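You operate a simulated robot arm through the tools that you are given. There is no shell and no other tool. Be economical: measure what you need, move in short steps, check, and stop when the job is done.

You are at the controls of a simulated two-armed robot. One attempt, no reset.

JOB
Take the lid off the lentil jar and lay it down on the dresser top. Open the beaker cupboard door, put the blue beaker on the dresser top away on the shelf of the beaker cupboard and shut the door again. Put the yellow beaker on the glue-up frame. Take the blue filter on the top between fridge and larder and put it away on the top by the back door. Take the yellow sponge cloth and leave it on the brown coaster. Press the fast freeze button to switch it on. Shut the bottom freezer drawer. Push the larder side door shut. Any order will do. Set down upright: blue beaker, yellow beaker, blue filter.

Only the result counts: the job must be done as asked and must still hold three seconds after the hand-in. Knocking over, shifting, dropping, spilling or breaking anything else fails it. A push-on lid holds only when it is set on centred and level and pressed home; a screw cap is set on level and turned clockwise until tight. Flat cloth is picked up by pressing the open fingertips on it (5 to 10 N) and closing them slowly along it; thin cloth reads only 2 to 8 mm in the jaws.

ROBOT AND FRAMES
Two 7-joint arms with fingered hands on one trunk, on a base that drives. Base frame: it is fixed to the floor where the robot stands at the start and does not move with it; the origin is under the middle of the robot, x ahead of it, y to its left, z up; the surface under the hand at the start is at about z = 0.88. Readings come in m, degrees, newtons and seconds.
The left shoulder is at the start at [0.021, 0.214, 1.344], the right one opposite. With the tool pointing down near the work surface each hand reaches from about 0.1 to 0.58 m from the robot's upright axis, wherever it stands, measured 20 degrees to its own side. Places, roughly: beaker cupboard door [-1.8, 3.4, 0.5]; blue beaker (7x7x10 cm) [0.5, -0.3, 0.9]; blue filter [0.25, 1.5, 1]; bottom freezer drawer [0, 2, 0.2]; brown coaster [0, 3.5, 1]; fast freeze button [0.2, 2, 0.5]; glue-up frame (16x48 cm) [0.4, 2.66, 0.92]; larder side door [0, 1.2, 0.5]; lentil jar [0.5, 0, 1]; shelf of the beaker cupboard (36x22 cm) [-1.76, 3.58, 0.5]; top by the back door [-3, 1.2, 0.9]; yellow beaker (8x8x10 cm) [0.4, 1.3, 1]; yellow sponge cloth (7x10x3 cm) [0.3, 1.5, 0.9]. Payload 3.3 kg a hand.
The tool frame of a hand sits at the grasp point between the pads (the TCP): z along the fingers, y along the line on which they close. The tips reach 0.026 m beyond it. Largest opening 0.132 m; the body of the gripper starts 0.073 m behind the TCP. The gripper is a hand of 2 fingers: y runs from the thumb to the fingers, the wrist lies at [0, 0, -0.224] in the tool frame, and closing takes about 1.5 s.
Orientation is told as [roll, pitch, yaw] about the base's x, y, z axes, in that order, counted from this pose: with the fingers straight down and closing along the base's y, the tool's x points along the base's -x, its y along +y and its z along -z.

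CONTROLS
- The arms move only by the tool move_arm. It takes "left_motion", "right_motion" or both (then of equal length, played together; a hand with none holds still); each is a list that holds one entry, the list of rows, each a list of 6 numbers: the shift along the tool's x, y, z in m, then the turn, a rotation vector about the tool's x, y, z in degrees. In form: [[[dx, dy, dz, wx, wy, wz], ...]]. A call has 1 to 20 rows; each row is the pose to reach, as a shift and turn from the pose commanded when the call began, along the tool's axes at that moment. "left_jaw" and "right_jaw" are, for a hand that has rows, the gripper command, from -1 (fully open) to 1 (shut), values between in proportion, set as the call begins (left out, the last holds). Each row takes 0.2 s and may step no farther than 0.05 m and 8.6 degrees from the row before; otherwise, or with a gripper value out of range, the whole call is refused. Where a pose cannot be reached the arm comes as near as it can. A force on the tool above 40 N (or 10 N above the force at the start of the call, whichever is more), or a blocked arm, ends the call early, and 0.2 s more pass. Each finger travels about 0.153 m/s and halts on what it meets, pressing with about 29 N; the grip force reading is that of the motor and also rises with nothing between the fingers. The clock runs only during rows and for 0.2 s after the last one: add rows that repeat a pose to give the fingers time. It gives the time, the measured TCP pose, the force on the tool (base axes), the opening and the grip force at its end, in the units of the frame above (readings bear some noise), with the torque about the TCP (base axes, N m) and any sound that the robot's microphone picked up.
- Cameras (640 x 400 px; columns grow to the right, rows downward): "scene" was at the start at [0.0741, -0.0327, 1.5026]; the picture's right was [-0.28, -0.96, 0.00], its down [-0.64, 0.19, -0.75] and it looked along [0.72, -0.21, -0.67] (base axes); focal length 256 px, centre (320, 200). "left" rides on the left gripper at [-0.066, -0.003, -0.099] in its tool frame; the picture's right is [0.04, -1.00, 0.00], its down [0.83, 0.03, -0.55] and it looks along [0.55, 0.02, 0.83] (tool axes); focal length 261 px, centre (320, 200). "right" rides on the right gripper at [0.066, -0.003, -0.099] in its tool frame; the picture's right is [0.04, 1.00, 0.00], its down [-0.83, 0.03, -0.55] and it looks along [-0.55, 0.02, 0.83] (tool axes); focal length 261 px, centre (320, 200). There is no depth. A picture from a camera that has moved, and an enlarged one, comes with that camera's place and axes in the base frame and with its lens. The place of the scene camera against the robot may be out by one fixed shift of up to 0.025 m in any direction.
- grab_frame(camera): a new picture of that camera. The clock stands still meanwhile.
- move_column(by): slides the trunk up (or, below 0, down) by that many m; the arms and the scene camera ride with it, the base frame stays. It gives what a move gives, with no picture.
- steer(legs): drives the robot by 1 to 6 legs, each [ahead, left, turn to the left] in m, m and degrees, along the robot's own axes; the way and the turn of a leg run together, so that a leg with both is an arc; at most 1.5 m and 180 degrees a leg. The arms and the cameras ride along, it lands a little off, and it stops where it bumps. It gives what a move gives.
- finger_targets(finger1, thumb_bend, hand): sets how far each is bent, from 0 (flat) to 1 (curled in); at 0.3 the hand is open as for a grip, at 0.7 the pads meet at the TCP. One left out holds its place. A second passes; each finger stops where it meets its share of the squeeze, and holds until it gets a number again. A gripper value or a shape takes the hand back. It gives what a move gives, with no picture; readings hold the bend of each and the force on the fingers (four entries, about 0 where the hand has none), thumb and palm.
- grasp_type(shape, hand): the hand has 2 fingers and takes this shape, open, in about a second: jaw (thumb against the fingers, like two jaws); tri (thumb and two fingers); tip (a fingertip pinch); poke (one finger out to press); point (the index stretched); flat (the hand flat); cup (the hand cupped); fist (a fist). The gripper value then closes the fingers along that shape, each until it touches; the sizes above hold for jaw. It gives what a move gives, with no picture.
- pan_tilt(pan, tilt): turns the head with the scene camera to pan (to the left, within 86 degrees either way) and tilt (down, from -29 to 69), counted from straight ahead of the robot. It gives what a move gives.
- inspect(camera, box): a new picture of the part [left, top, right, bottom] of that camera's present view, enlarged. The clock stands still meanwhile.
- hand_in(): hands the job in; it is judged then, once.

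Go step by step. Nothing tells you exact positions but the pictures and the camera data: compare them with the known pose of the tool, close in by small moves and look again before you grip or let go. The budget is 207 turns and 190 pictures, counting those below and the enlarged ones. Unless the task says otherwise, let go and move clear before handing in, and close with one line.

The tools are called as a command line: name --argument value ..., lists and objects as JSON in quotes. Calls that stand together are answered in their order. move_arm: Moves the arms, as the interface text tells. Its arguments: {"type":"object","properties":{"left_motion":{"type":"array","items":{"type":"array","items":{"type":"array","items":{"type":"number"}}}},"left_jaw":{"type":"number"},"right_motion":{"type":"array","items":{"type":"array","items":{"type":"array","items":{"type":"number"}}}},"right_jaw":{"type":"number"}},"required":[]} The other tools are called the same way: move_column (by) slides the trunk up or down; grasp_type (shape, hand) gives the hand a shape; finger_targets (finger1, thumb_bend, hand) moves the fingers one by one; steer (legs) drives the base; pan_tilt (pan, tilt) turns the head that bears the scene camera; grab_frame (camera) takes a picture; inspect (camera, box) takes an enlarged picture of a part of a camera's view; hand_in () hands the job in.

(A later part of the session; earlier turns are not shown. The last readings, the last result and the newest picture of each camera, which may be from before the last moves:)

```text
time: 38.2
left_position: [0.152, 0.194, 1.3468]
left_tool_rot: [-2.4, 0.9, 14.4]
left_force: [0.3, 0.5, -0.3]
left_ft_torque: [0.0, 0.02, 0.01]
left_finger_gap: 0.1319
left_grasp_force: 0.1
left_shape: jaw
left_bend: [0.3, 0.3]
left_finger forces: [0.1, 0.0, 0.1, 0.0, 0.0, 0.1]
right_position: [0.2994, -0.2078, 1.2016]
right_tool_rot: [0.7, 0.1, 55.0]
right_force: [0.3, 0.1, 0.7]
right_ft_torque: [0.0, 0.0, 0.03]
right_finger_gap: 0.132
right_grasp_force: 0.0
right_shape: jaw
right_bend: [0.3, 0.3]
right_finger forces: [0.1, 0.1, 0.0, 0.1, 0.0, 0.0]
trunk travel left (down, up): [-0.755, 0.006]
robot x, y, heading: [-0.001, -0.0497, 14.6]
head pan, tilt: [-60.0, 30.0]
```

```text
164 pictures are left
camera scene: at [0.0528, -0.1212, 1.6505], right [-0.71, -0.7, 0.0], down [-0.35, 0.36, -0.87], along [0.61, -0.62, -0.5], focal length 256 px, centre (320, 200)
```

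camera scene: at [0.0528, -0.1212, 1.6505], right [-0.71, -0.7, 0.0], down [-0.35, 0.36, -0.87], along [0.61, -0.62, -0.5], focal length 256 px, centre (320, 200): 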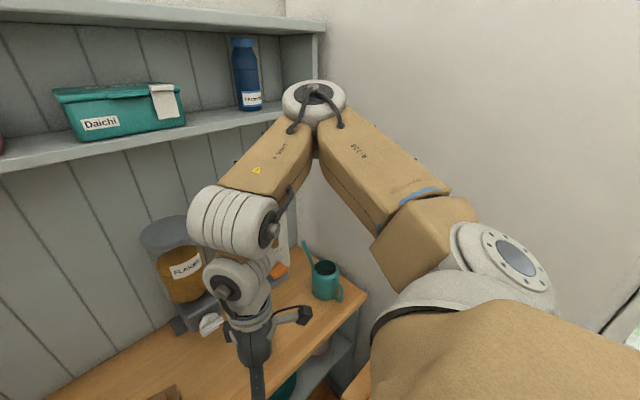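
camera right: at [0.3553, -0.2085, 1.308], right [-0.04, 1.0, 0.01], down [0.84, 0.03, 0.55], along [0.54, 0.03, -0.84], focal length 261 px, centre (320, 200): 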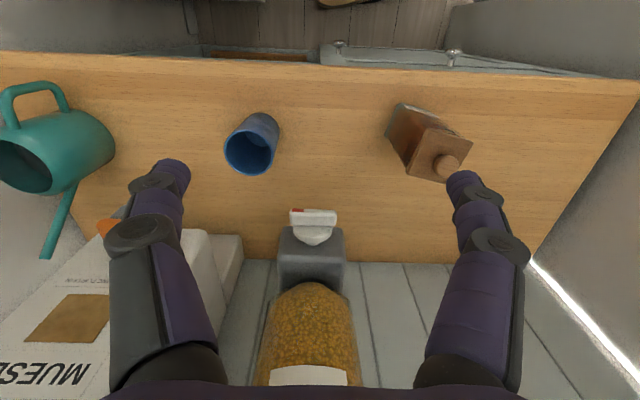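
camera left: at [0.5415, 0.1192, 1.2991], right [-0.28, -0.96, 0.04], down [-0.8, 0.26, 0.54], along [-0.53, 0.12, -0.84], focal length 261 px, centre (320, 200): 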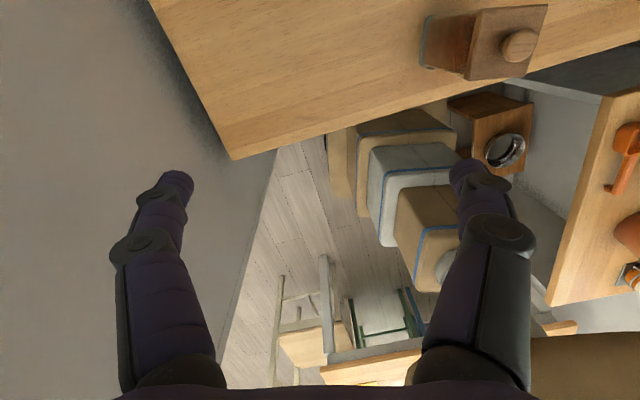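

Higher relative to the shoulder seems to allow more inward reach (as the start poses did). I'll raise the hand relative to the body, test inward reach, then lower the trunk.

move_arm --right_motion '[[[0, 0, -0.04, 0, 0, 8], [0, 0, -0.08, 0, 0, 16], [0, 0, -0.12, 0, 0, 24], [0, 0, -0.16, 0, 0, 32], [0, 0, -0.18, 0, 0, 40], [-0.02, 0.03, -0.18, 0, 0, 40], [-0.04, 0.06, -0.18, 0, 0, 40], [-0.06, 0.09, -0.18, 0, 0, 40], [-0.08, 0.12, -0.18, 0, 0, 40], [-0.08, 0.12, -0.18, 0, 0, 40]]]'

move_column --by -0.3

pan_tilt --pan -20 --tilt 40

grab_frame --camera "scene"

```text
time: 40.4
left_position: [0.1514, 0.1936, 1.3474]
left_tool_rot: [-2.3, 0.8, 14.4]
left_force: [-0.9, -0.3, -0.2]
left_ft_torque: [-0.03, -0.01, -0.02]
left_finger_gap: 0.1318
left_grasp_force: 0.1
left_shape: jaw
left_bend: [0.3, 0.3]
left_finger forces: [0.0, 0.1, 0.1, 0.0, 0.1, 0.0]
right_position: [0.2746, -0.1849, 1.3806]
right_tool_rot: [0.5, 0.4, 15.0]
right_force: [-0.4, 0.3, -0.1]
right_ft_torque: [0.0, -0.02, -0.02]
right_finger_gap: 0.132
right_grasp_force: 0.0
right_shape: jaw
right_bend: [0.3, 0.3]
right_finger forces: [0.1, 0.0, 0.0, 0.0, 0.0, 0.1]
right hand out of reach, approached as far as the arm can: row 6, 7, 8, 9, 10
trunk travel left (down, up): [-0.755, 0.006]
robot x, y, heading: [0.0009, -0.0492, 14.5]
head pan, tilt: [-60.0, 30.0]
```

```text
time: 43.4
left_position: [0.1549, 0.1951, 1.0417]
left_tool_rot: [-2.4, 2.2, 14.4]
left_force: [0.3, -0.5, -0.1]
left_ft_torque: [0.01, 0.01, 0.02]
left_finger_gap: 0.132
left_grasp_force: 0.1
left_shape: jaw
left_bend: [0.3, 0.3]
left_finger forces: [0.1, 0.0, 0.1, 0.0, 0.0, 0.1]
right_position: [0.2758, -0.1906, 1.0889]
right_tool_rot: [0.3, 0.5, 14.9]
right_force: [0.0, 0.3, -1.5]
right_ft_torque: [-0.01, -0.02, 0.0]
right_finger_gap: 0.1319
right_grasp_force: 0.0
right_shape: jaw
right_bend: [0.3, 0.3]
right_finger forces: [0.0, 0.0, 0.0, 0.0, 0.0, 0.0]
trunk travel left (down, up): [-0.455, 0.306]
robot x, y, heading: [-0.0012, -0.0499, 14.7]
head pan, tilt: [-60.0, 30.0]
```

```text
time: 44.5
left_position: [0.156, 0.1949, 1.0421]
left_tool_rot: [-2.3, 2.2, 14.5]
left_force: [0.0, 0.7, 0.6]
left_ft_torque: [0.02, 0.0, -0.01]
left_finger_gap: 0.132
left_grasp_force: 0.0
left_shape: jaw
left_bend: [0.3, 0.3]
left_finger forces: [0.0, 0.0, 0.0, 0.0, 0.0, 0.0]
right_position: [0.2764, -0.1902, 1.0886]
right_tool_rot: [0.3, 0.5, 15.0]
right_force: [0.3, -0.1, 0.5]
right_ft_torque: [0.0, 0.03, 0.02]
right_finger_gap: 0.1319
right_grasp_force: 0.1
right_shape: jaw
right_bend: [0.3, 0.3]
right_finger forces: [0.0, 0.0, 0.1, 0.0, 0.1, 0.0]
trunk travel left (down, up): [-0.455, 0.306]
robot x, y, heading: [-0.0019, -0.05, 14.4]
head pan, tilt: [-20.0, 40.0]
```

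```text
163 pictures are left
camera scene: at [0.0837, -0.0624, 1.3348], right [-0.1, -1.0, 0.0], down [-0.64, 0.06, -0.77], along [0.76, -0.07, -0.64], focal length 256 px, centre (320, 200)
```

scene: 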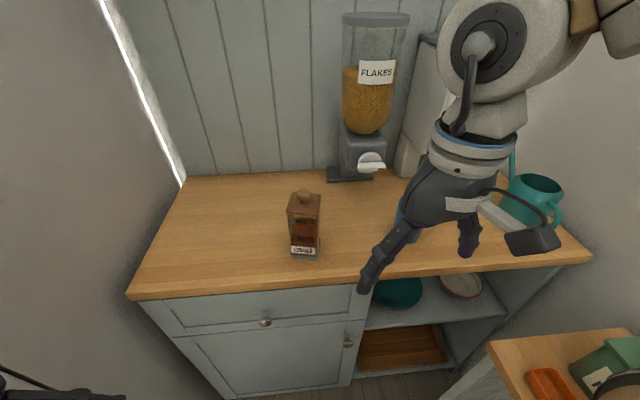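

Inward reach is still limited, so I need to understand this arm. I'll back into free space, bring the trunk to its original height and test the right arm's range there.

steer --legs '[[-0.34, 0.08, 0], [0, 0, -14.5]]'

move_column --by 0.17

move_arm --right_motion '[[[-0.03, -0.03, 0, 0, 0, 0], [-0.06, -0.06, 0, 0, 0, 0], [-0.09, -0.09, 0, 0, 0, 0], [-0.12, -0.12, 0, 0, 0, 0], [-0.15, -0.15, 0, 0, 0, 0], [-0.15, -0.15, 0.04, 0, 0, 0], [-0.15, -0.15, 0.08, 0, 0, 0], [-0.15, -0.15, 0.12, 0, 0, 0], [-0.15, -0.15, 0.16, 0, 0, 0], [-0.15, -0.15, 0.2, 0, 0, 0]]]'

pan_tilt --pan -50 --tilt 30

grab_frame --camera "scene"

```text
time: 47.7
left_position: [-0.1448, 0.1362, 1.0423]
left_tool_rot: [-2.3, 2.2, -0.1]
left_force: [0.4, 0.5, 0.2]
left_ft_torque: [0.01, -0.02, -0.02]
left_finger_gap: 0.132
left_grasp_force: 0.1
left_shape: jaw
left_bend: [0.3, 0.3]
left_finger forces: [0.0, 0.0, 0.0, 0.0, 0.1, 0.1]
right_position: [-0.1253, -0.2677, 1.0892]
right_tool_rot: [0.3, 0.5, 0.3]
right_force: [-1.0, -0.5, -0.2]
right_ft_torque: [0.0, -0.04, -0.01]
right_finger_gap: 0.132
right_grasp_force: 0.1
right_shape: jaw
right_bend: [0.3, 0.3]
right_finger forces: [0.0, 0.0, 0.0, 0.0, 0.0, 0.1]
trunk travel left (down, up): [-0.455, 0.306]
robot x, y, heading: [-0.3575, -0.0578, 0.0]
head pan, tilt: [-20.0, 40.0]
```

```text
time: 49.6
left_position: [-0.1438, 0.1365, 1.2123]
left_tool_rot: [-2.3, 2.2, -0.1]
left_force: [0.4, -0.2, 0.0]
left_ft_torque: [0.01, 0.01, 0.0]
left_finger_gap: 0.1322
left_grasp_force: 0.0
left_shape: jaw
left_bend: [0.3, 0.3]
left_finger forces: [0.0, 0.0, 0.0, 0.1, 0.1, 0.1]
right_position: [-0.1237, -0.267, 1.259]
right_tool_rot: [0.3, 0.4, 0.4]
right_force: [-0.1, -0.4, -0.2]
right_ft_torque: [0.01, 0.02, -0.05]
right_finger_gap: 0.1321
right_grasp_force: 0.0
right_shape: jaw
right_bend: [0.3, 0.3]
right_finger forces: [0.0, 0.0, 0.1, 0.0, 0.0, 0.1]
trunk travel left (down, up): [-0.625, 0.136]
robot x, y, heading: [-0.3628, -0.0584, -0.2]
head pan, tilt: [-20.0, 40.0]
```

```text
time: 51.8
left_position: [-0.1447, 0.135, 1.2127]
left_tool_rot: [-2.3, 2.3, -0.2]
left_force: [0.2, 0.8, 0.6]
left_ft_torque: [0.03, -0.01, -0.02]
left_finger_gap: 0.1319
left_grasp_force: 0.0
left_shape: jaw
left_bend: [0.3, 0.3]
left_finger forces: [0.0, 0.0, 0.1, 0.0, 0.0, 0.0]
right_position: [0.028, -0.4149, 1.0534]
right_tool_rot: [0.3, 0.5, 0.4]
right_force: [-0.2, -0.5, -0.5]
right_ft_torque: [-0.02, 0.02, 0.01]
right_finger_gap: 0.1322
right_grasp_force: 0.1
right_shape: jaw
right_bend: [0.3, 0.3]
right_finger forces: [0.0, 0.0, 0.0, 0.0, 0.0, 0.1]
trunk travel left (down, up): [-0.625, 0.136]
robot x, y, heading: [-0.3602, -0.0636, 0.3]
head pan, tilt: [-20.0, 40.0]
```

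```text
time: 52.7
left_position: [-0.1451, 0.1352, 1.212]
left_tool_rot: [-2.3, 2.3, -0.3]
left_force: [0.5, 0.1, 0.5]
left_ft_torque: [-0.05, -0.02, 0.01]
left_finger_gap: 0.132
left_grasp_force: 0.0
left_shape: jaw
left_bend: [0.3, 0.3]
left_finger forces: [0.0, 0.1, 0.0, 0.0, 0.1, 0.1]
right_position: [0.0265, -0.4137, 1.0539]
right_tool_rot: [0.2, 0.4, 0.4]
right_force: [-0.4, -0.4, -0.1]
right_ft_torque: [0.02, 0.03, 0.02]
right_finger_gap: 0.132
right_grasp_force: 0.0
right_shape: jaw
right_bend: [0.3, 0.3]
right_finger forces: [0.0, 0.1, 0.0, 0.1, 0.1, 0.0]
trunk travel left (down, up): [-0.625, 0.136]
robot x, y, heading: [-0.3581, -0.0606, -0.2]
head pan, tilt: [-50.0, 30.0]
```

```text
162 pictures are left
camera scene: at [-0.3074, -0.1393, 1.5204], right [-0.77, -0.64, 0.0], down [-0.32, 0.38, -0.87], along [0.56, -0.66, -0.5], focal length 256 px, centre (320, 200)
```

scene: 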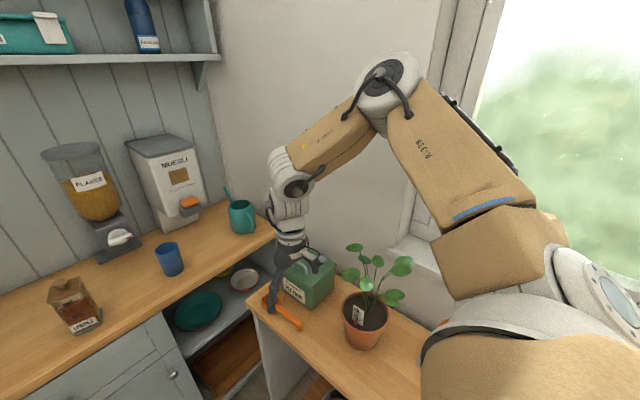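

It moved freely here. Next test: sweep inward from this lower pose, above the free floor.

move_arm --right_motion '[[[0, 0.04, 0, 0, 0, 0], [0, 0.08, 0, 0, 0, 0], [0, 0.12, 0, 0, 0, 0], [0, 0.16, 0, 0, 0, 0], [0, 0.2, 0, 0, 0, 0], [0, 0.24, 0, 0, 0, 0], [0, 0.24, 0, 0, 0, 0]]]'

grab_frame --camera "scene"

```text
time: 54.3
left_position: [-0.1447, 0.1362, 1.2123]
left_tool_rot: [-2.3, 2.3, -0.2]
left_force: [0.0, 0.0, -0.3]
left_ft_torque: [0.01, -0.03, -0.01]
left_finger_gap: 0.1323
left_grasp_force: 0.0
left_shape: jaw
left_bend: [0.3, 0.3]
left_finger forces: [0.1, 0.0, 0.0, 0.1, 0.0, 0.1]
right_position: [-0.0211, -0.2946, 1.0962]
right_tool_rot: [0.6, 0.5, 0.4]
right_force: [0.0, 0.0, 0.6]
right_ft_torque: [0.0, -0.01, 0.0]
right_finger_gap: 0.1324
right_grasp_force: 0.0
right_shape: jaw
right_bend: [0.3, 0.3]
right_finger forces: [0.1, 0.0, 0.0, 0.0, 0.1, 0.0]
right hand out of reach, approached as far as the arm can: row 2, 3, 4, 5, 6, 7
trunk travel left (down, up): [-0.625, 0.136]
robot x, y, heading: [-0.3567, -0.0589, 0.2]
head pan, tilt: [-50.0, 30.0]
```

```text
161 pictures are left
camera scene: at [-0.3073, -0.1396, 1.5204], right [-0.77, -0.64, 0.0], down [-0.32, 0.38, -0.87], along [0.56, -0.66, -0.5], focal length 256 px, centre (320, 200)
```

scene: 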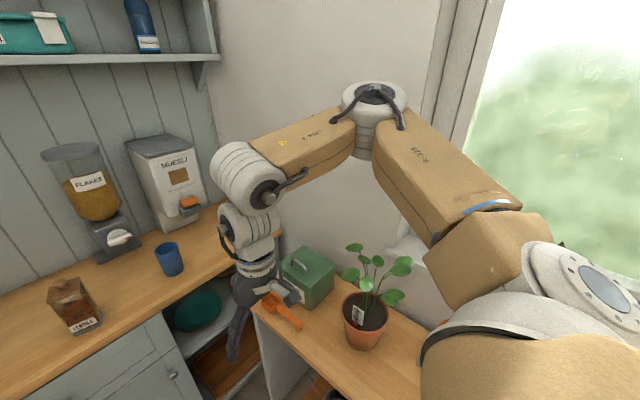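

The inward sweep stops at about y=-0.235 in the robot frame. I'll test whether tilting the fingers inward frees it.

move_arm --right_motion '[[[0, 0, 0, -8, 0, 0], [0, 0, 0, -16, 0, 0], [0, 0, 0, -24, 0, 0], [-0.03, 0.03, 0, -24, 0, 0], [-0.05, 0.06, 0, -24, 0, 0], [-0.05, 0.1, 0, -24, 0, 0], [-0.05, 0.14, 0, -24, 0, 0], [-0.05, 0.14, 0, -24, 0, 0]]]'

move_arm --left_motion '[[[-0.03, -0.03, 0, 0, 0, 0], [-0.06, -0.06, 0, 0, 0, 0], [-0.09, -0.09, 0, 0, 0, 0], [-0.12, -0.12, 0, 0, 0, 0], [-0.12, -0.12, 0.04, 0, 0, 0], [-0.12, -0.12, 0.08, 0, 0, 0], [-0.12, -0.12, 0.08, 0, 0, 0]]]'

```text
time: 56.1
left_position: [-0.1448, 0.1359, 1.2135]
left_tool_rot: [-2.4, 2.3, -0.1]
left_force: [-0.7, 0.8, 1.3]
left_ft_torque: [-0.03, 0.01, 0.0]
left_finger_gap: 0.132
left_grasp_force: 0.1
left_shape: jaw
left_bend: [0.3, 0.3]
left_finger forces: [0.0, 0.0, 0.1, 0.0, 0.0, 0.0]
right_position: [0.0118, -0.1923, 1.1109]
right_tool_rot: [24.4, 0.6, 0.3]
right_force: [-0.2, 0.3, 0.5]
right_ft_torque: [-0.02, 0.0, 0.02]
right_finger_gap: 0.1322
right_grasp_force: 0.1
right_shape: jaw
right_bend: [0.3, 0.3]
right_finger forces: [0.1, 0.1, 0.0, 0.1, 0.0, 0.0]
right hand out of reach, approached as far as the arm can: row 6, 7, 8
trunk travel left (down, up): [-0.625, 0.136]
robot x, y, heading: [-0.359, -0.0595, -0.1]
head pan, tilt: [-50.0, 30.0]
```

```text
time: 57.7
left_position: [-0.0286, 0.0101, 1.1325]
left_tool_rot: [-2.3, 2.2, -0.1]
left_force: [-0.3, 0.4, -0.2]
left_ft_torque: [0.01, -0.02, 0.0]
left_finger_gap: 0.1318
left_grasp_force: 0.1
left_shape: jaw
left_bend: [0.3, 0.3]
left_finger forces: [0.1, 0.1, 0.0, 0.0, 0.0, 0.0]
right_position: [0.0102, -0.1914, 1.1107]
right_tool_rot: [24.5, 0.4, 0.4]
right_force: [0.3, 0.2, -0.5]
right_ft_torque: [-0.02, 0.03, 0.01]
right_finger_gap: 0.132
right_grasp_force: 0.1
right_shape: jaw
right_bend: [0.3, 0.3]
right_finger forces: [0.0, 0.1, 0.0, 0.1, 0.1, 0.1]
trunk travel left (down, up): [-0.625, 0.136]
robot x, y, heading: [-0.3604, -0.062, -0.1]
head pan, tilt: [-50.0, 30.0]
```

The left arm moves inward without complaint (robot y≈0.07), so only the right arm is in an awkward elbow configuration. I'll look at the left arm to compare.

pan_tilt --pan 50 --tilt 30

grab_frame --camera "scene"

move_arm --left_motion '[[[0, -0.04, 0, 0, 0, 0], [-0.02, -0.08, 0, 0, 0, 0], [-0.05, -0.08, 0, 0, 0, 0], [-0.08, -0.08, 0, 0, 0, 0], [-0.08, -0.08, 0.04, 0, 0, 0], [-0.08, -0.08, 0.08, 0, 0, 0], [-0.08, -0.08, 0.08, 0, 0, 0]]]'

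```text
time: 59.5
left_position: [-0.0284, 0.0107, 1.1325]
left_tool_rot: [-2.3, 2.2, -0.3]
left_force: [0.2, -0.1, -1.0]
left_ft_torque: [0.04, 0.02, -0.03]
left_finger_gap: 0.1319
left_grasp_force: 0.1
left_shape: jaw
left_bend: [0.3, 0.3]
left_finger forces: [0.0, 0.0, 0.0, 0.0, 0.0, 0.1]
right_position: [0.0101, -0.1928, 1.1106]
right_tool_rot: [24.4, 0.4, 0.4]
right_force: [0.0, 0.7, 0.5]
right_ft_torque: [-0.01, -0.05, 0.02]
right_finger_gap: 0.1321
right_grasp_force: 0.1
right_shape: jaw
right_bend: [0.3, 0.3]
right_finger forces: [0.1, 0.1, 0.0, 0.0, 0.1, 0.1]
trunk travel left (down, up): [-0.625, 0.136]
robot x, y, heading: [-0.3561, -0.0596, -0.1]
head pan, tilt: [50.0, 30.0]
```

```text
160 pictures are left
camera scene: at [-0.3074, -0.0008, 1.5204], right [0.77, -0.64, 0.0], down [-0.32, -0.38, -0.87], along [0.56, 0.66, -0.5], focal length 256 px, centre (320, 200)
```

scene: 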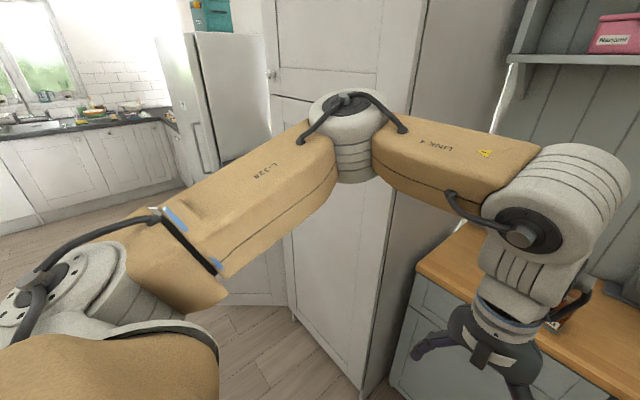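

```text
time: 60.3
left_position: [0.011, -0.0711, 1.1325]
left_tool_rot: [-2.4, 3.5, -1.6]
left_force: [-8.7, 1.7, 2.1]
left_ft_torque: [-0.18, -0.15, -0.6]
left_finger_gap: 0.1321
left_grasp_force: 0.1
left_shape: jaw
left_bend: [0.3, 0.3]
left_finger forces: [0.0, 0.1, 0.0, 0.0, 0.1, 0.0]
right_position: [0.0221, -0.1947, 1.1121]
right_tool_rot: [24.4, -0.7, -1.4]
right_force: [9.0, -1.0, -1.8]
right_ft_torque: [-0.06, 0.31, -0.48]
right_finger_gap: 0.1322
right_grasp_force: 0.1
right_shape: jaw
right_bend: [0.32, 0.3]
right_finger forces: [0.0, 0.0, 0.0, 0.1, 0.0, 0.1]
trunk travel left (down, up): [-0.625, 0.136]
robot x, y, heading: [-0.3582, -0.0587, -0.2]
head pan, tilt: [50.0, 30.0]
stopped in row 4 (right hand): the force on the tool passed its limit at 53 N (the readings are from after the stop); the commanded pose is now the measured one
```

The hands touched lightly; no harm to anything else. The left arm reaches inward well, so it will do the jar, with the robot turned about 20° right. First I'll part the hands, right one up and outward.

move_arm --right_motion '[[[0, -0.02, -0.03, 0, 0, 0], [0, -0.03, -0.06, 4, 0, 0], [0, -0.04, -0.1, 8, 0, 0], [0, -0.05, -0.14, 12, 0, 0], [0, -0.06, -0.18, 18, 0, 0], [0, -0.065, -0.22, 24, 0, 0], [0, -0.065, -0.248, 24, 0, 0], [0, -0.065, -0.248, 24, 0, 0]]]' --left_motion '[[[0.02, 0.02, 0, 0, 0, 0], [0.03, 0.04, 0, 0, 0, 0], [0.03, 0.08, 0, 0, 0, 0], [0.03, 0.11, 0, 0, 0, 0], [0.03, 0.11, -0.03, 0, 0, 0], [0.03, 0.11, -0.07, 0, 0, 0], [0.03, 0.11, -0.1, 0, 0, 0], [0.03, 0.11, -0.1, 0, 0, 0]]]'

steer --legs '[[0, 0, -20]]'

pan_tilt --pan 20 --tilt 45

grab_frame --camera "scene"

```text
time: 62.1
left_position: [-0.0122, 0.0432, 1.2295]
left_tool_rot: [-2.3, 3.5, -1.5]
left_force: [0.0, -0.5, 0.3]
left_ft_torque: [0.03, -0.02, 0.0]
left_finger_gap: 0.1321
left_grasp_force: 0.1
left_shape: jaw
left_bend: [0.3, 0.3]
left_finger forces: [0.0, 0.1, 0.1, 0.0, 0.0, 0.0]
right_position: [-0.0066, -0.3656, 1.2911]
right_tool_rot: [0.6, -0.7, -1.3]
right_force: [0.0, -0.2, 1.2]
right_ft_torque: [-0.02, 0.01, 0.0]
right_finger_gap: 0.132
right_grasp_force: 0.1
right_shape: jaw
right_bend: [0.3, 0.3]
right_finger forces: [0.1, 0.0, 0.0, 0.0, 0.0, 0.0]
right hand out of reach, approached as far as the arm can: row 6, 7, 8
trunk travel left (down, up): [-0.625, 0.136]
robot x, y, heading: [-0.3593, -0.0631, 0.1]
head pan, tilt: [50.0, 30.0]
```

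```text
time: 63.6
left_position: [0.0016, -0.0869, 1.2295]
left_tool_rot: [-2.4, 3.5, -22.1]
left_force: [0.1, 0.5, 0.0]
left_ft_torque: [0.02, -0.01, -0.02]
left_finger_gap: 0.1318
left_grasp_force: 0.2
left_shape: jaw
left_bend: [0.3, 0.3]
left_finger forces: [0.0, 0.0, 0.0, 0.1, 0.1, 0.0]
right_position: [-0.1374, -0.4708, 1.2906]
right_tool_rot: [0.7, -0.7, -21.7]
right_force: [-0.4, 0.3, 0.5]
right_ft_torque: [-0.04, 0.0, 0.02]
right_finger_gap: 0.1322
right_grasp_force: 0.1
right_shape: jaw
right_bend: [0.3, 0.3]
right_finger forces: [0.0, 0.0, 0.0, 0.1, 0.0, 0.1]
trunk travel left (down, up): [-0.625, 0.136]
robot x, y, heading: [-0.3587, -0.0579, -20.4]
head pan, tilt: [50.0, 30.0]
```

```text
time: 64.6
left_position: [0.0012, -0.0861, 1.2289]
left_tool_rot: [-2.2, 3.4, -22.1]
left_force: [-1.1, -0.5, 0.2]
left_ft_torque: [0.04, 0.01, -0.04]
left_finger_gap: 0.1317
left_grasp_force: 0.0
left_shape: jaw
left_bend: [0.3, 0.3]
left_finger forces: [0.1, 0.0, 0.1, 0.0, 0.0, 0.1]
right_position: [-0.1386, -0.4697, 1.2909]
right_tool_rot: [0.6, -0.6, -21.8]
right_force: [0.1, -0.2, 0.1]
right_ft_torque: [0.01, 0.01, 0.01]
right_finger_gap: 0.1319
right_grasp_force: 0.0
right_shape: jaw
right_bend: [0.3, 0.3]
right_finger forces: [0.1, 0.0, 0.1, 0.0, 0.1, 0.0]
trunk travel left (down, up): [-0.625, 0.136]
robot x, y, heading: [-0.3597, -0.06, -20.5]
head pan, tilt: [20.0, 45.0]
```

```text
159 pictures are left
camera scene: at [-0.2851, -0.0749, 1.4978], right [-0.01, -1.0, 0.0], down [-0.71, 0.01, -0.71], along [0.71, -0.01, -0.71], focal length 256 px, centre (320, 200)
```

scene: 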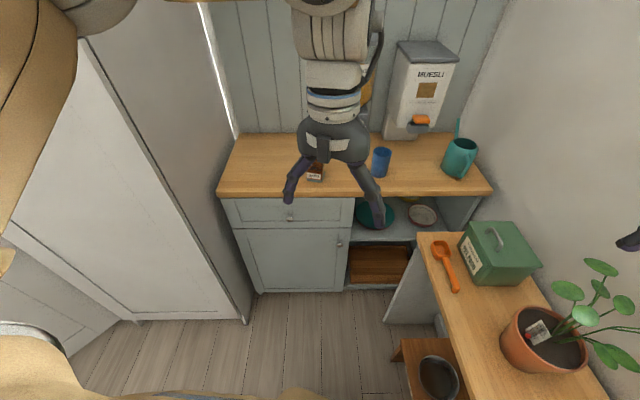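

The left hand is well placed. I'll drive in along base x at this heading (robot to about [0, -0.04]) so the left hand comes near the jar.

steer --legs '[[0.33, 0.144, 0]]'

grab_frame --camera "left"

grab_frame --camera "scene"

```text
time: 66.8
left_position: [0.3499, -0.0715, 1.2295]
left_tool_rot: [-2.3, 3.4, -22.8]
left_force: [-0.2, 1.2, -0.2]
left_ft_torque: [0.0, 0.03, 0.0]
left_finger_gap: 0.132
left_grasp_force: 0.1
left_shape: jaw
left_bend: [0.3, 0.3]
left_finger forces: [0.0, 0.0, 0.0, 0.0, 0.0, 0.0]
right_position: [0.2073, -0.4542, 1.2906]
right_tool_rot: [0.6, -0.7, -22.6]
right_force: [0.4, 0.1, -0.8]
right_ft_torque: [-0.03, 0.02, 0.01]
right_finger_gap: 0.1319
right_grasp_force: 0.1
right_shape: jaw
right_bend: [0.3, 0.3]
right_finger forces: [0.0, 0.0, 0.0, 0.0, 0.0, 0.1]
trunk travel left (down, up): [-0.625, 0.136]
robot x, y, heading: [-0.0079, -0.0456, -21.2]
head pan, tilt: [20.0, 45.0]
```

```text
158 pictures are left
camera left: at [0.418, -0.0987, 1.3244], right [-0.42, -0.9, 0.04], down [-0.71, 0.36, 0.6], along [-0.56, 0.22, -0.8], focal length 261 px, centre (320, 200)
```

left: 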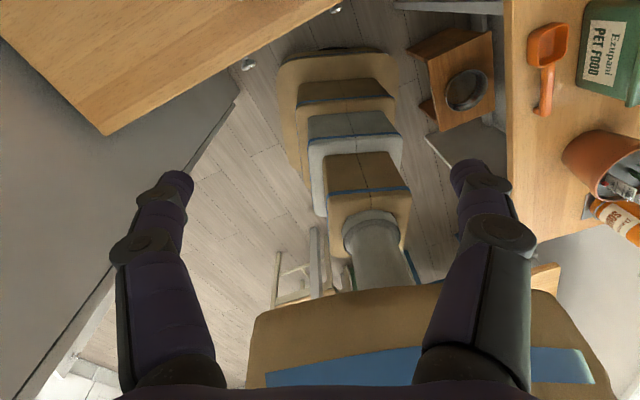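

```text
157 pictures are left
camera scene: at [0.0649, -0.0579, 1.4978], right [-0.03, -1.0, 0.0], down [-0.71, 0.02, -0.71], along [0.71, -0.02, -0.71], focal length 256 px, centre (320, 200)
```

scene: 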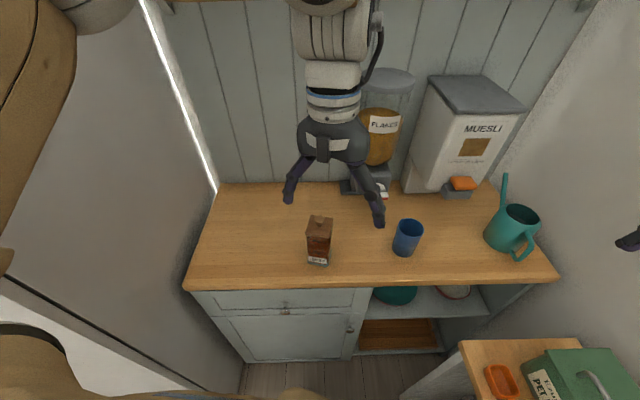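

The left hand hovers over the dresser edge and the knob is about [0.48, -0.057]. I'll move above it, level the hand and look.

move_arm --left_motion '[[[-0.03, 0.016, 0.01, -1, -0.7, 0], [-0.06, 0.032, 0.02, -2, -1.5, 0], [-0.09, 0.048, 0.04, -3.4, -2.2, 0], [-0.114, 0.064, 0.06, -3.4, -2.2, 0], [-0.114, 0.064, 0.085, -3.4, -2.2, 0], [-0.114, 0.064, 0.085, -3.4, -2.2, 0]]]'

grab_frame --camera "left"

inspect --camera "scene" --box '[220, 100, 460, 280]'

```text
time: 68.2
left_position: [0.4766, -0.0577, 1.1345]
left_tool_rot: [1.0, 1.2, -22.9]
left_force: [0.1, 0.7, 0.3]
left_ft_torque: [-0.03, -0.02, 0.0]
left_finger_gap: 0.1321
left_grasp_force: 0.0
left_shape: jaw
left_bend: [0.3, 0.3]
left_finger forces: [0.0, 0.0, 0.1, 0.0, 0.1, 0.1]
right_position: [0.2063, -0.4541, 1.2901]
right_tool_rot: [0.7, -0.7, -22.6]
right_force: [-0.4, 0.4, -0.6]
right_ft_torque: [0.0, 0.02, 0.0]
right_finger_gap: 0.1321
right_grasp_force: 0.0
right_shape: jaw
right_bend: [0.3, 0.3]
right_finger forces: [0.1, 0.0, 0.0, 0.0, 0.0, 0.0]
trunk travel left (down, up): [-0.625, 0.136]
robot x, y, heading: [-0.012, -0.0433, -21.3]
head pan, tilt: [20.0, 45.0]
```

```text
156 pictures are left
camera left: at [0.5376, -0.0882, 1.2335], right [-0.43, -0.9, -0.02], down [-0.75, 0.34, 0.57], along [-0.51, 0.26, -0.82], focal length 261 px, centre (320, 200)
```

left: 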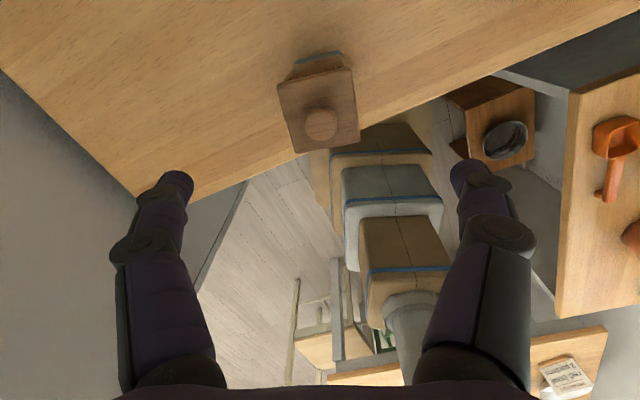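

```text
2.22 times, centred on (340, 190) of scene
camera zoom: at [0.064, -0.0581, 1.4978], right [-0.03, -1.0, 0.0], down [-0.71, 0.02, -0.71], along [0.71, -0.02, -0.71], focal length 568 px, centre (276, 222)
```

zoom: 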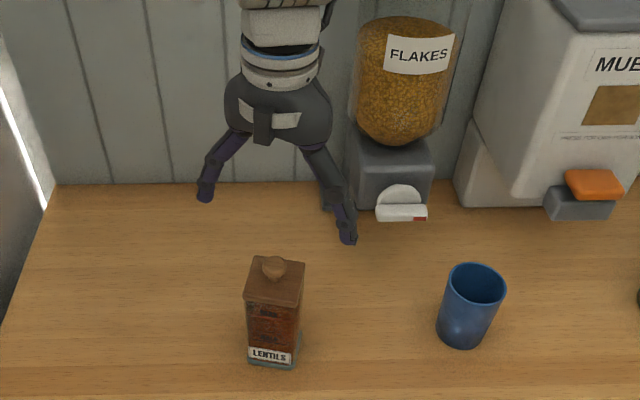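

The knob centre triangulates to [0.479, -0.0565, ~1.035]. I'll lower over it to z≈1.055 and check.

move_arm --left_motion '[[[-0.002, 0.002, 0.03, 0.4, -1.5, 0], [-0.002, 0.002, 0.055, 0.4, -1.5, 0], [-0.002, 0.002, 0.08, 0.4, -1.5, 0], [-0.002, 0.002, 0.08, 0.4, -1.5, 0]]]'

grab_frame --camera "left"

inspect --camera "scene" --box '[260, 150, 400, 270]'

```text
time: 69.2
left_position: [0.4747, -0.058, 1.0552]
left_tool_rot: [0.7, -0.3, -22.9]
left_force: [-0.5, 0.1, -0.6]
left_ft_torque: [0.02, 0.0, 0.02]
left_finger_gap: 0.1319
left_grasp_force: 0.1
left_shape: jaw
left_bend: [0.3, 0.3]
left_finger forces: [0.0, 0.0, 0.0, 0.1, 0.1, 0.0]
right_position: [0.2061, -0.4547, 1.2901]
right_tool_rot: [0.5, -0.7, -22.7]
right_force: [0.2, 0.1, 0.1]
right_ft_torque: [-0.04, -0.02, -0.04]
right_finger_gap: 0.1317
right_grasp_force: 0.0
right_shape: jaw
right_bend: [0.3, 0.3]
right_finger forces: [0.0, 0.0, 0.0, 0.0, 0.1, 0.0]
trunk travel left (down, up): [-0.625, 0.136]
robot x, y, heading: [-0.0113, -0.0417, -21.2]
head pan, tilt: [20.0, 45.0]
```

```text
154 pictures are left
camera left: at [0.5349, -0.0868, 1.1559], right [-0.43, -0.9, -0.01], down [-0.76, 0.35, 0.55], along [-0.49, 0.24, -0.84], focal length 261 px, centre (320, 200)
```

left: 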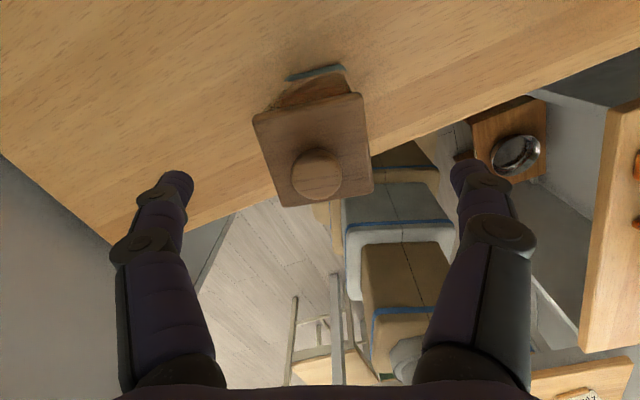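

```text
3.33 times, centred on (330, 210) of scene
camera zoom: at [0.0638, -0.0581, 1.4978], right [-0.03, -1.0, 0.0], down [-0.71, 0.02, -0.71], along [0.71, -0.02, -0.71], focal length 852 px, centre (287, 167)
```

zoom: 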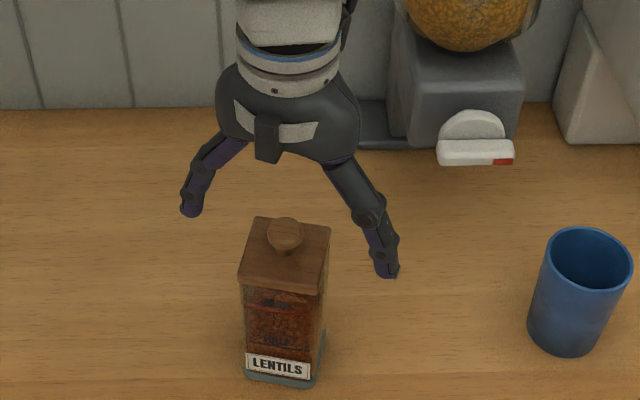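

The knob is centred between the fingers. I'll descend the last centimetre and close.

move_arm --left_motion '[[[-0.004, 0.002, 0.005, 0, 0, 0], [-0.004, 0.002, 0.011, 0, 0, 0], [-0.004, 0.002, 0.011, 0, 0, 0]]]'

move_arm --left_motion '[[[0, 0, 0, 0, 0, 0], [0, 0, 0, 0, 0, 0], [0, 0, 0, 0, 0, 0], [0, 0, 0, 0, 0, 0], [0, 0, 0, 0, 0, 0], [0, 0, 0, 0, 0, 0], [0, 0, 0, 0, 0, 0], [0, 0, 0, 0, 0, 0]]]' --left_jaw 1

grab_frame --camera "left"

```text
time: 70.0
left_position: [0.4804, -0.0559, 1.0456]
left_tool_rot: [0.7, -0.2, -22.9]
left_force: [-0.4, 0.2, -0.3]
left_ft_torque: [0.02, 0.03, 0.02]
left_finger_gap: 0.132
left_grasp_force: 0.0
left_shape: jaw
left_bend: [0.3, 0.3]
left_finger forces: [0.1, 0.1, 0.1, 0.0, 0.0, 0.0]
right_position: [0.2074, -0.455, 1.2906]
right_tool_rot: [0.6, -0.7, -22.6]
right_force: [-0.4, 0.8, 0.4]
right_ft_torque: [0.02, 0.0, 0.01]
right_finger_gap: 0.132
right_grasp_force: 0.0
right_shape: jaw
right_bend: [0.3, 0.3]
right_finger forces: [0.0, 0.1, 0.1, 0.0, 0.0, 0.1]
trunk travel left (down, up): [-0.625, 0.136]
robot x, y, heading: [-0.0106, -0.0458, -21.5]
head pan, tilt: [20.0, 45.0]
```

```text
time: 71.8
left_position: [0.4795, -0.0558, 1.0466]
left_tool_rot: [0.7, -0.4, -22.9]
left_force: [-0.6, 0.6, -0.5]
left_ft_torque: [0.0, -0.03, -0.03]
left_finger_gap: 0.0414
left_grasp_force: 28.7
left_shape: jaw
left_bend: [0.73, 0.7]
left_finger forces: [23.3, 0.0, 0.1, 0.0, 23.3, 0.1]
right_position: [0.2063, -0.4558, 1.2909]
right_tool_rot: [0.6, -0.6, -22.5]
right_force: [0.0, -0.2, -0.8]
right_ft_torque: [0.02, -0.01, -0.02]
right_finger_gap: 0.1319
right_grasp_force: 0.0
right_shape: jaw
right_bend: [0.3, 0.3]
right_finger forces: [0.0, 0.0, 0.0, 0.1, 0.0, 0.1]
trunk travel left (down, up): [-0.625, 0.136]
robot x, y, heading: [-0.0096, -0.0399, -21.5]
head pan, tilt: [20.0, 45.0]
heard: snap
```

```text
152 pictures are left
camera left: at [0.5396, -0.0851, 1.1456], right [-0.43, -0.9, -0.01], down [-0.76, 0.35, 0.55], along [-0.49, 0.24, -0.84], focal length 261 px, centre (320, 200)
```

left: 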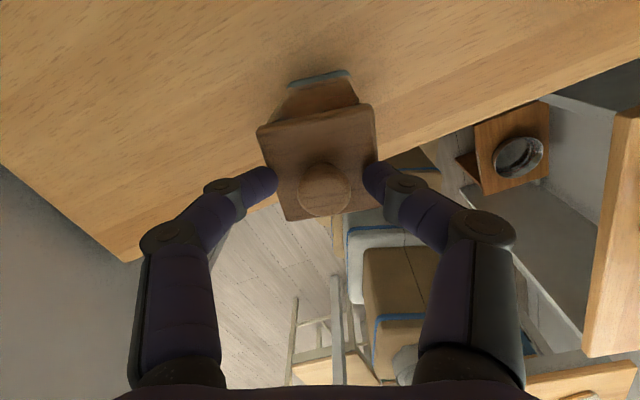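

The fingers hold the lid (a snap was heard, probably the push-on lid coming loose). I'll lift slightly and check.

move_arm --left_motion '[[[0, 0, -0.006, 0, 0, 0], [0, 0, -0.014, 0, 0, 0], [0, 0, -0.025, 0, 0, 0], [0, 0, -0.025, 0, 0, 0]]]'

grab_frame --camera "left"

inspect --camera "scene" --box '[260, 150, 400, 270]'

```text
time: 72.8
left_position: [0.4804, -0.0542, 1.0694]
left_tool_rot: [0.7, -0.3, -22.8]
left_force: [-0.4, -0.5, 1.0]
left_ft_torque: [0.02, 0.03, 0.04]
left_finger_gap: 0.0417
left_grasp_force: 29.3
left_shape: jaw
left_bend: [0.73, 0.7]
left_finger forces: [23.3, 0.0, 0.0, 0.0, 23.3, 0.0]
right_position: [0.2057, -0.4541, 1.291]
right_tool_rot: [0.6, -0.7, -22.5]
right_force: [-0.4, -0.4, 0.2]
right_ft_torque: [-0.04, -0.01, 0.01]
right_finger_gap: 0.1319
right_grasp_force: 0.0
right_shape: jaw
right_bend: [0.3, 0.3]
right_finger forces: [0.0, 0.0, 0.0, 0.0, 0.0, 0.0]
trunk travel left (down, up): [-0.625, 0.136]
robot x, y, heading: [-0.0092, -0.0441, -21.5]
head pan, tilt: [20.0, 45.0]
```

```text
151 pictures are left
camera left: at [0.5397, -0.0839, 1.1691], right [-0.43, -0.9, -0.01], down [-0.76, 0.35, 0.55], along [-0.49, 0.24, -0.84], focal length 261 px, centre (320, 200)
```

left: 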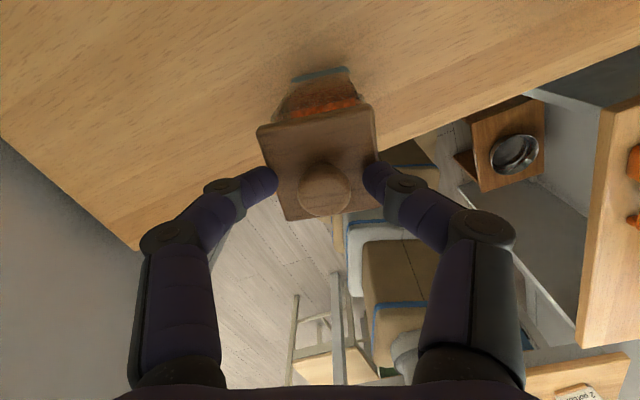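

```text
3.33 times, centred on (330, 210) of scene
camera zoom: at [0.0642, -0.058, 1.4978], right [-0.03, -1.0, 0.0], down [-0.71, 0.02, -0.71], along [0.71, -0.02, -0.71], focal length 852 px, centre (287, 167)
```

zoom: 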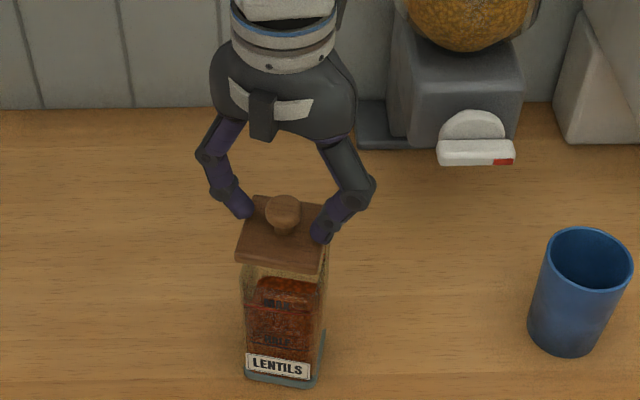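

The lid is off cleanly, gripped by its plate. I'll lift it clear and carry it left to about [0.46, 0.075].

move_arm --left_motion '[[[0, 0, -0.03, 0, 0, 0], [0, 0, -0.06, 0, 0, 0], [0.02, 0.03, -0.06, 0, 0, 0], [0.04, 0.065, -0.06, 0, 0, 0], [0.06, 0.1, -0.06, 0, 0, 0], [0.069, 0.112, -0.06, 0, 0, 0], [0.069, 0.112, -0.02, 0, 0, 0], [0.069, 0.112, 0.02, 0, 0, 0], [0.069, 0.112, 0.06, 0, 0, 0], [0.069, 0.112, 0.1, 0, 0, 0], [0.069, 0.112, 0.12, 0, 0, 0]]]'

grab_frame --camera "left"

inspect --camera "scene" --box '[200, 140, 400, 280]'

```text
time: 75.2
left_position: [0.46, 0.0756, 0.9519]
left_tool_rot: [0.7, -0.3, -22.9]
left_force: [0.2, -0.2, -1.4]
left_ft_torque: [0.01, 0.0, 0.02]
left_finger_gap: 0.0415
left_grasp_force: 29.5
left_shape: jaw
left_bend: [0.73, 0.7]
left_finger forces: [23.3, 0.1, 0.0, 0.1, 23.3, 0.1]
right_position: [0.2056, -0.4543, 1.2909]
right_tool_rot: [0.6, -0.7, -22.6]
right_force: [-0.1, 0.4, 0.3]
right_ft_torque: [0.02, 0.01, -0.03]
right_finger_gap: 0.132
right_grasp_force: 0.0
right_shape: jaw
right_bend: [0.3, 0.3]
right_finger forces: [0.1, 0.0, 0.0, 0.0, 0.0, 0.0]
trunk travel left (down, up): [-0.625, 0.136]
robot x, y, heading: [-0.0066, -0.0422, -21.3]
head pan, tilt: [20.0, 45.0]
```

```text
149 pictures are left
camera left: at [0.5194, 0.0473, 1.0512], right [-0.43, -0.9, -0.01], down [-0.76, 0.35, 0.55], along [-0.49, 0.24, -0.84], focal length 261 px, centre (320, 200)
```

left: 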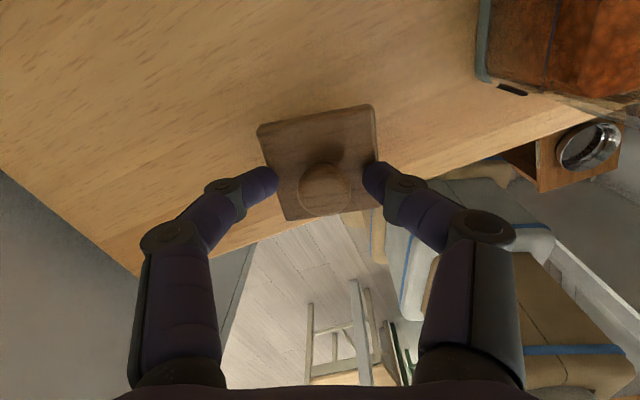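

```text
2.86 times, centred on (300, 210) of scene
camera zoom: at [0.0641, -0.0579, 1.4978], right [-0.03, -1.0, 0.0], down [-0.71, 0.02, -0.71], along [0.71, -0.02, -0.71], focal length 730 px, centre (377, 171)
```

zoom: 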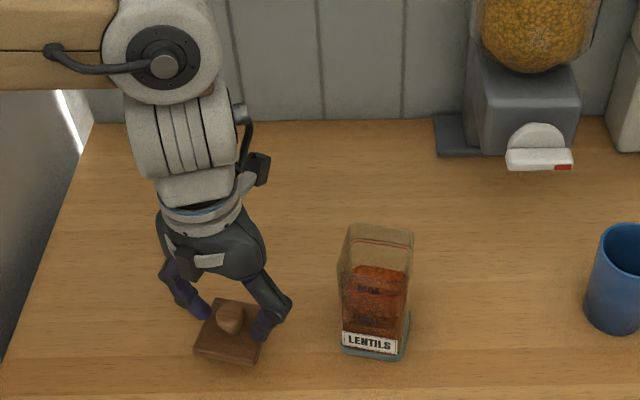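

The jar stayed put. I'll lower the lid in small steps to touch the top.

move_arm --left_motion '[[[0, 0, 0.005, 0, 0, 0], [0, 0, 0.01, 0, 0, 0], [0, 0, 0.015, 0, 0, 0], [0, 0, 0.018, 0, 0, 0]]]'

inspect --camera "scene" --box '[220, 200, 340, 280]'

```text
time: 76.2
left_position: [0.4602, 0.0769, 0.9315]
left_tool_rot: [0.7, -0.2, -22.9]
left_force: [-0.5, -0.8, -0.2]
left_ft_torque: [-0.03, 0.03, 0.0]
left_finger_gap: 0.0412
left_grasp_force: 28.4
left_shape: jaw
left_bend: [0.73, 0.7]
left_finger forces: [23.2, 0.0, 0.1, 0.0, 23.1, 0.0]
right_position: [0.207, -0.4565, 1.2898]
right_tool_rot: [0.6, -0.7, -22.5]
right_force: [-0.3, -0.5, 0.5]
right_ft_torque: [-0.01, -0.01, 0.02]
right_finger_gap: 0.132
right_grasp_force: 0.1
right_shape: jaw
right_bend: [0.3, 0.3]
right_finger forces: [0.1, 0.0, 0.0, 0.1, 0.1, 0.1]
trunk travel left (down, up): [-0.625, 0.136]
robot x, y, heading: [-0.0083, -0.0415, -21.5]
head pan, tilt: [20.0, 45.0]
```

```text
5.00 times, centred on (280, 240) of scene
camera zoom: at [0.0641, -0.058, 1.4978], right [-0.03, -1.0, 0.0], down [-0.71, 0.02, -0.71], along [0.71, -0.02, -0.71], focal length 1278 px, centre (520, 0)
```

zoom: 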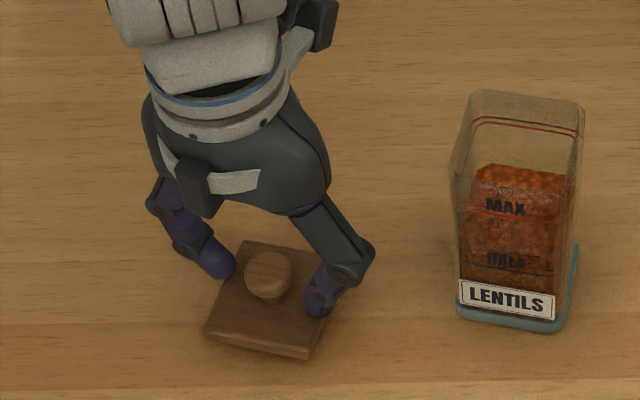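

move_arm --left_motion '[[[0, 0, 0.004, 0, 0, 0], [0, 0, 0.008, 0, 0, 0], [0, 0, 0.012, 0, 0, 0], [0, 0, 0.012, 0, 0, 0]]]'

```text
time: 77.2
left_position: [0.4612, 0.0753, 0.9201]
left_tool_rot: [0.7, -0.3, -23.0]
left_force: [0.4, 0.0, -0.2]
left_ft_torque: [0.01, 0.01, -0.01]
left_finger_gap: 0.0412
left_grasp_force: 29.1
left_shape: jaw
left_bend: [0.73, 0.7]
left_finger forces: [23.1, 0.0, 0.0, 0.1, 23.2, 0.0]
right_position: [0.2075, -0.4555, 1.2914]
right_tool_rot: [0.6, -0.7, -22.5]
right_force: [0.0, 0.1, -0.3]
right_ft_torque: [0.01, 0.01, -0.02]
right_finger_gap: 0.1319
right_grasp_force: 0.0
right_shape: jaw
right_bend: [0.3, 0.3]
right_finger forces: [0.0, 0.0, 0.0, 0.0, 0.1, 0.0]
trunk travel left (down, up): [-0.625, 0.136]
robot x, y, heading: [-0.0114, -0.0429, -21.3]
head pan, tilt: [20.0, 45.0]
```

No contact yet; I'll continue in 3 mm steps.

move_arm --left_motion '[[[0, 0, 0.003, 0, 0, 0], [0, 0, 0.006, 0, 0, 0], [0, 0, 0.009, 0, 0, 0], [0, 0, 0.009, 0, 0, 0]]]'

inspect --camera "scene" --box '[220, 200, 340, 280]'

```text
time: 78.1
left_position: [0.4625, 0.0746, 0.9151]
left_tool_rot: [0.5, -0.6, -22.9]
left_force: [-7.7, 4.3, 25.4]
left_ft_torque: [0.26, 0.12, 0.18]
left_finger_gap: 0.0436
left_grasp_force: 29.4
left_shape: jaw
left_bend: [0.74, 0.7]
left_finger forces: [33.2, 0.1, 0.0, 0.0, 31.1, 0.0]
right_position: [0.2041, -0.4537, 1.2918]
right_tool_rot: [0.6, -0.8, -22.5]
right_force: [-0.3, 0.3, -0.5]
right_ft_torque: [0.03, 0.01, 0.03]
right_finger_gap: 0.1323
right_grasp_force: 0.1
right_shape: jaw
right_bend: [0.3, 0.3]
right_finger forces: [0.0, 0.1, 0.0, 0.1, 0.0, 0.0]
trunk travel left (down, up): [-0.625, 0.136]
robot x, y, heading: [-0.0108, -0.0403, -21.5]
head pan, tilt: [20.0, 45.0]
stopped in row 4 (left hand): the force on the tool passed its limit at 44 N (the readings are from after the stop); the commanded pose is now the measured one
```

```text
5.00 times, centred on (280, 240) of scene
camera zoom: at [0.0613, -0.0576, 1.4981], right [-0.02, -1.0, 0.0], down [-0.71, 0.02, -0.71], along [0.71, -0.02, -0.71], focal length 1278 px, centre (520, 0)
```

zoom: 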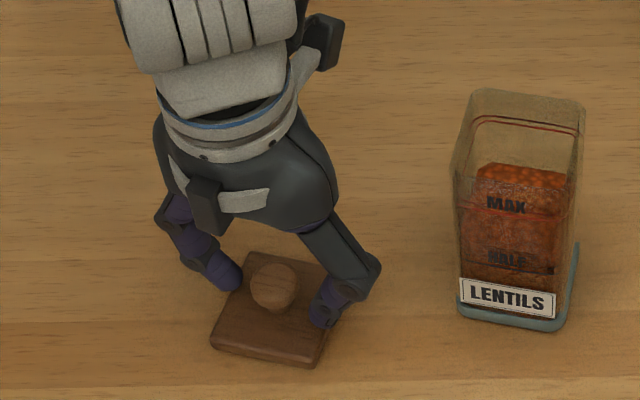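

The lid is on the top. I'll ease off 2 mm, open partly and rise.

move_arm --left_motion '[[[0, 0, -0.002, 0, 0, 0], [0, 0, -0.002, 0, 0, 0]]]'

move_arm --left_motion '[[[0, 0, 0, 0, 0, 0], [0, 0, 0, 0, 0, 0], [0, 0, 0, 0, 0, 0], [0, 0, 0, 0, 0, 0], [0, 0, -0.02, 0, 0, 0], [0, 0, -0.06, 0, 0, 0], [0, 0, -0.1, 0, 0, 0], [0, 0, -0.14, 0, 0, 0], [0, 0, -0.18, 0, 0, 0], [0, 0, -0.2, 0, 0, 0]]]' --left_jaw -0.25

grab_frame --camera "scene"

```text
time: 78.7
left_position: [0.4627, 0.0759, 0.9165]
left_tool_rot: [0.7, -0.5, -22.7]
left_force: [-6.0, 0.8, 10.9]
left_ft_torque: [0.1, 0.11, 0.07]
left_finger_gap: 0.0433
left_grasp_force: 29.1
left_shape: jaw
left_bend: [0.74, 0.7]
left_finger forces: [29.7, 0.0, 0.0, 0.0, 29.8, 0.1]
right_position: [0.2047, -0.454, 1.291]
right_tool_rot: [0.6, -0.8, -22.5]
right_force: [-0.2, -1.1, -0.2]
right_ft_torque: [0.02, 0.0, -0.01]
right_finger_gap: 0.132
right_grasp_force: 0.1
right_shape: jaw
right_bend: [0.3, 0.3]
right_finger forces: [0.1, 0.0, 0.0, 0.0, 0.1, 0.0]
trunk travel left (down, up): [-0.625, 0.136]
robot x, y, heading: [-0.0092, -0.0387, -21.4]
head pan, tilt: [20.0, 45.0]
```

```text
time: 80.9
left_position: [0.4614, 0.0739, 1.1156]
left_tool_rot: [0.6, -0.5, -22.8]
left_force: [0.2, 0.0, 0.0]
left_ft_torque: [-0.02, -0.01, -0.02]
left_finger_gap: 0.0822
left_grasp_force: 0.0
left_shape: jaw
left_bend: [0.71, 0.71]
left_finger forces: [0.0, 0.0, 0.0, 0.0, 0.0, 0.1]
right_position: [0.2061, -0.4545, 1.2909]
right_tool_rot: [0.6, -0.7, -22.5]
right_force: [0.1, -0.2, -0.2]
right_ft_torque: [0.01, 0.0, 0.02]
right_finger_gap: 0.1317
right_grasp_force: 0.1
right_shape: jaw
right_bend: [0.3, 0.3]
right_finger forces: [0.0, 0.0, 0.0, 0.1, 0.0, 0.0]
trunk travel left (down, up): [-0.625, 0.136]
robot x, y, heading: [-0.009, -0.0403, -21.5]
head pan, tilt: [20.0, 45.0]
```

```text
145 pictures are left
camera scene: at [0.0639, -0.0579, 1.4978], right [-0.02, -1.0, 0.0], down [-0.71, 0.02, -0.71], along [0.71, -0.02, -0.71], focal length 256 px, centre (320, 200)
```

scene: 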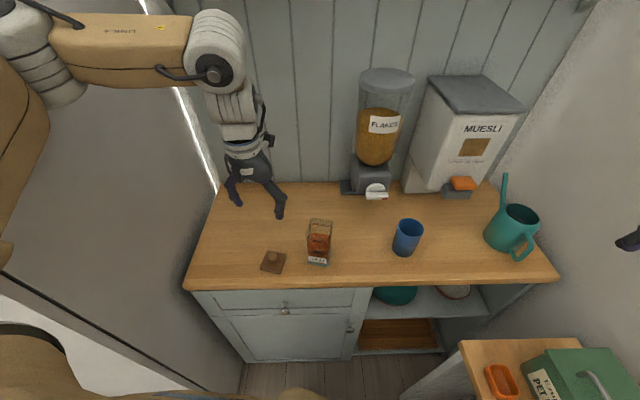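

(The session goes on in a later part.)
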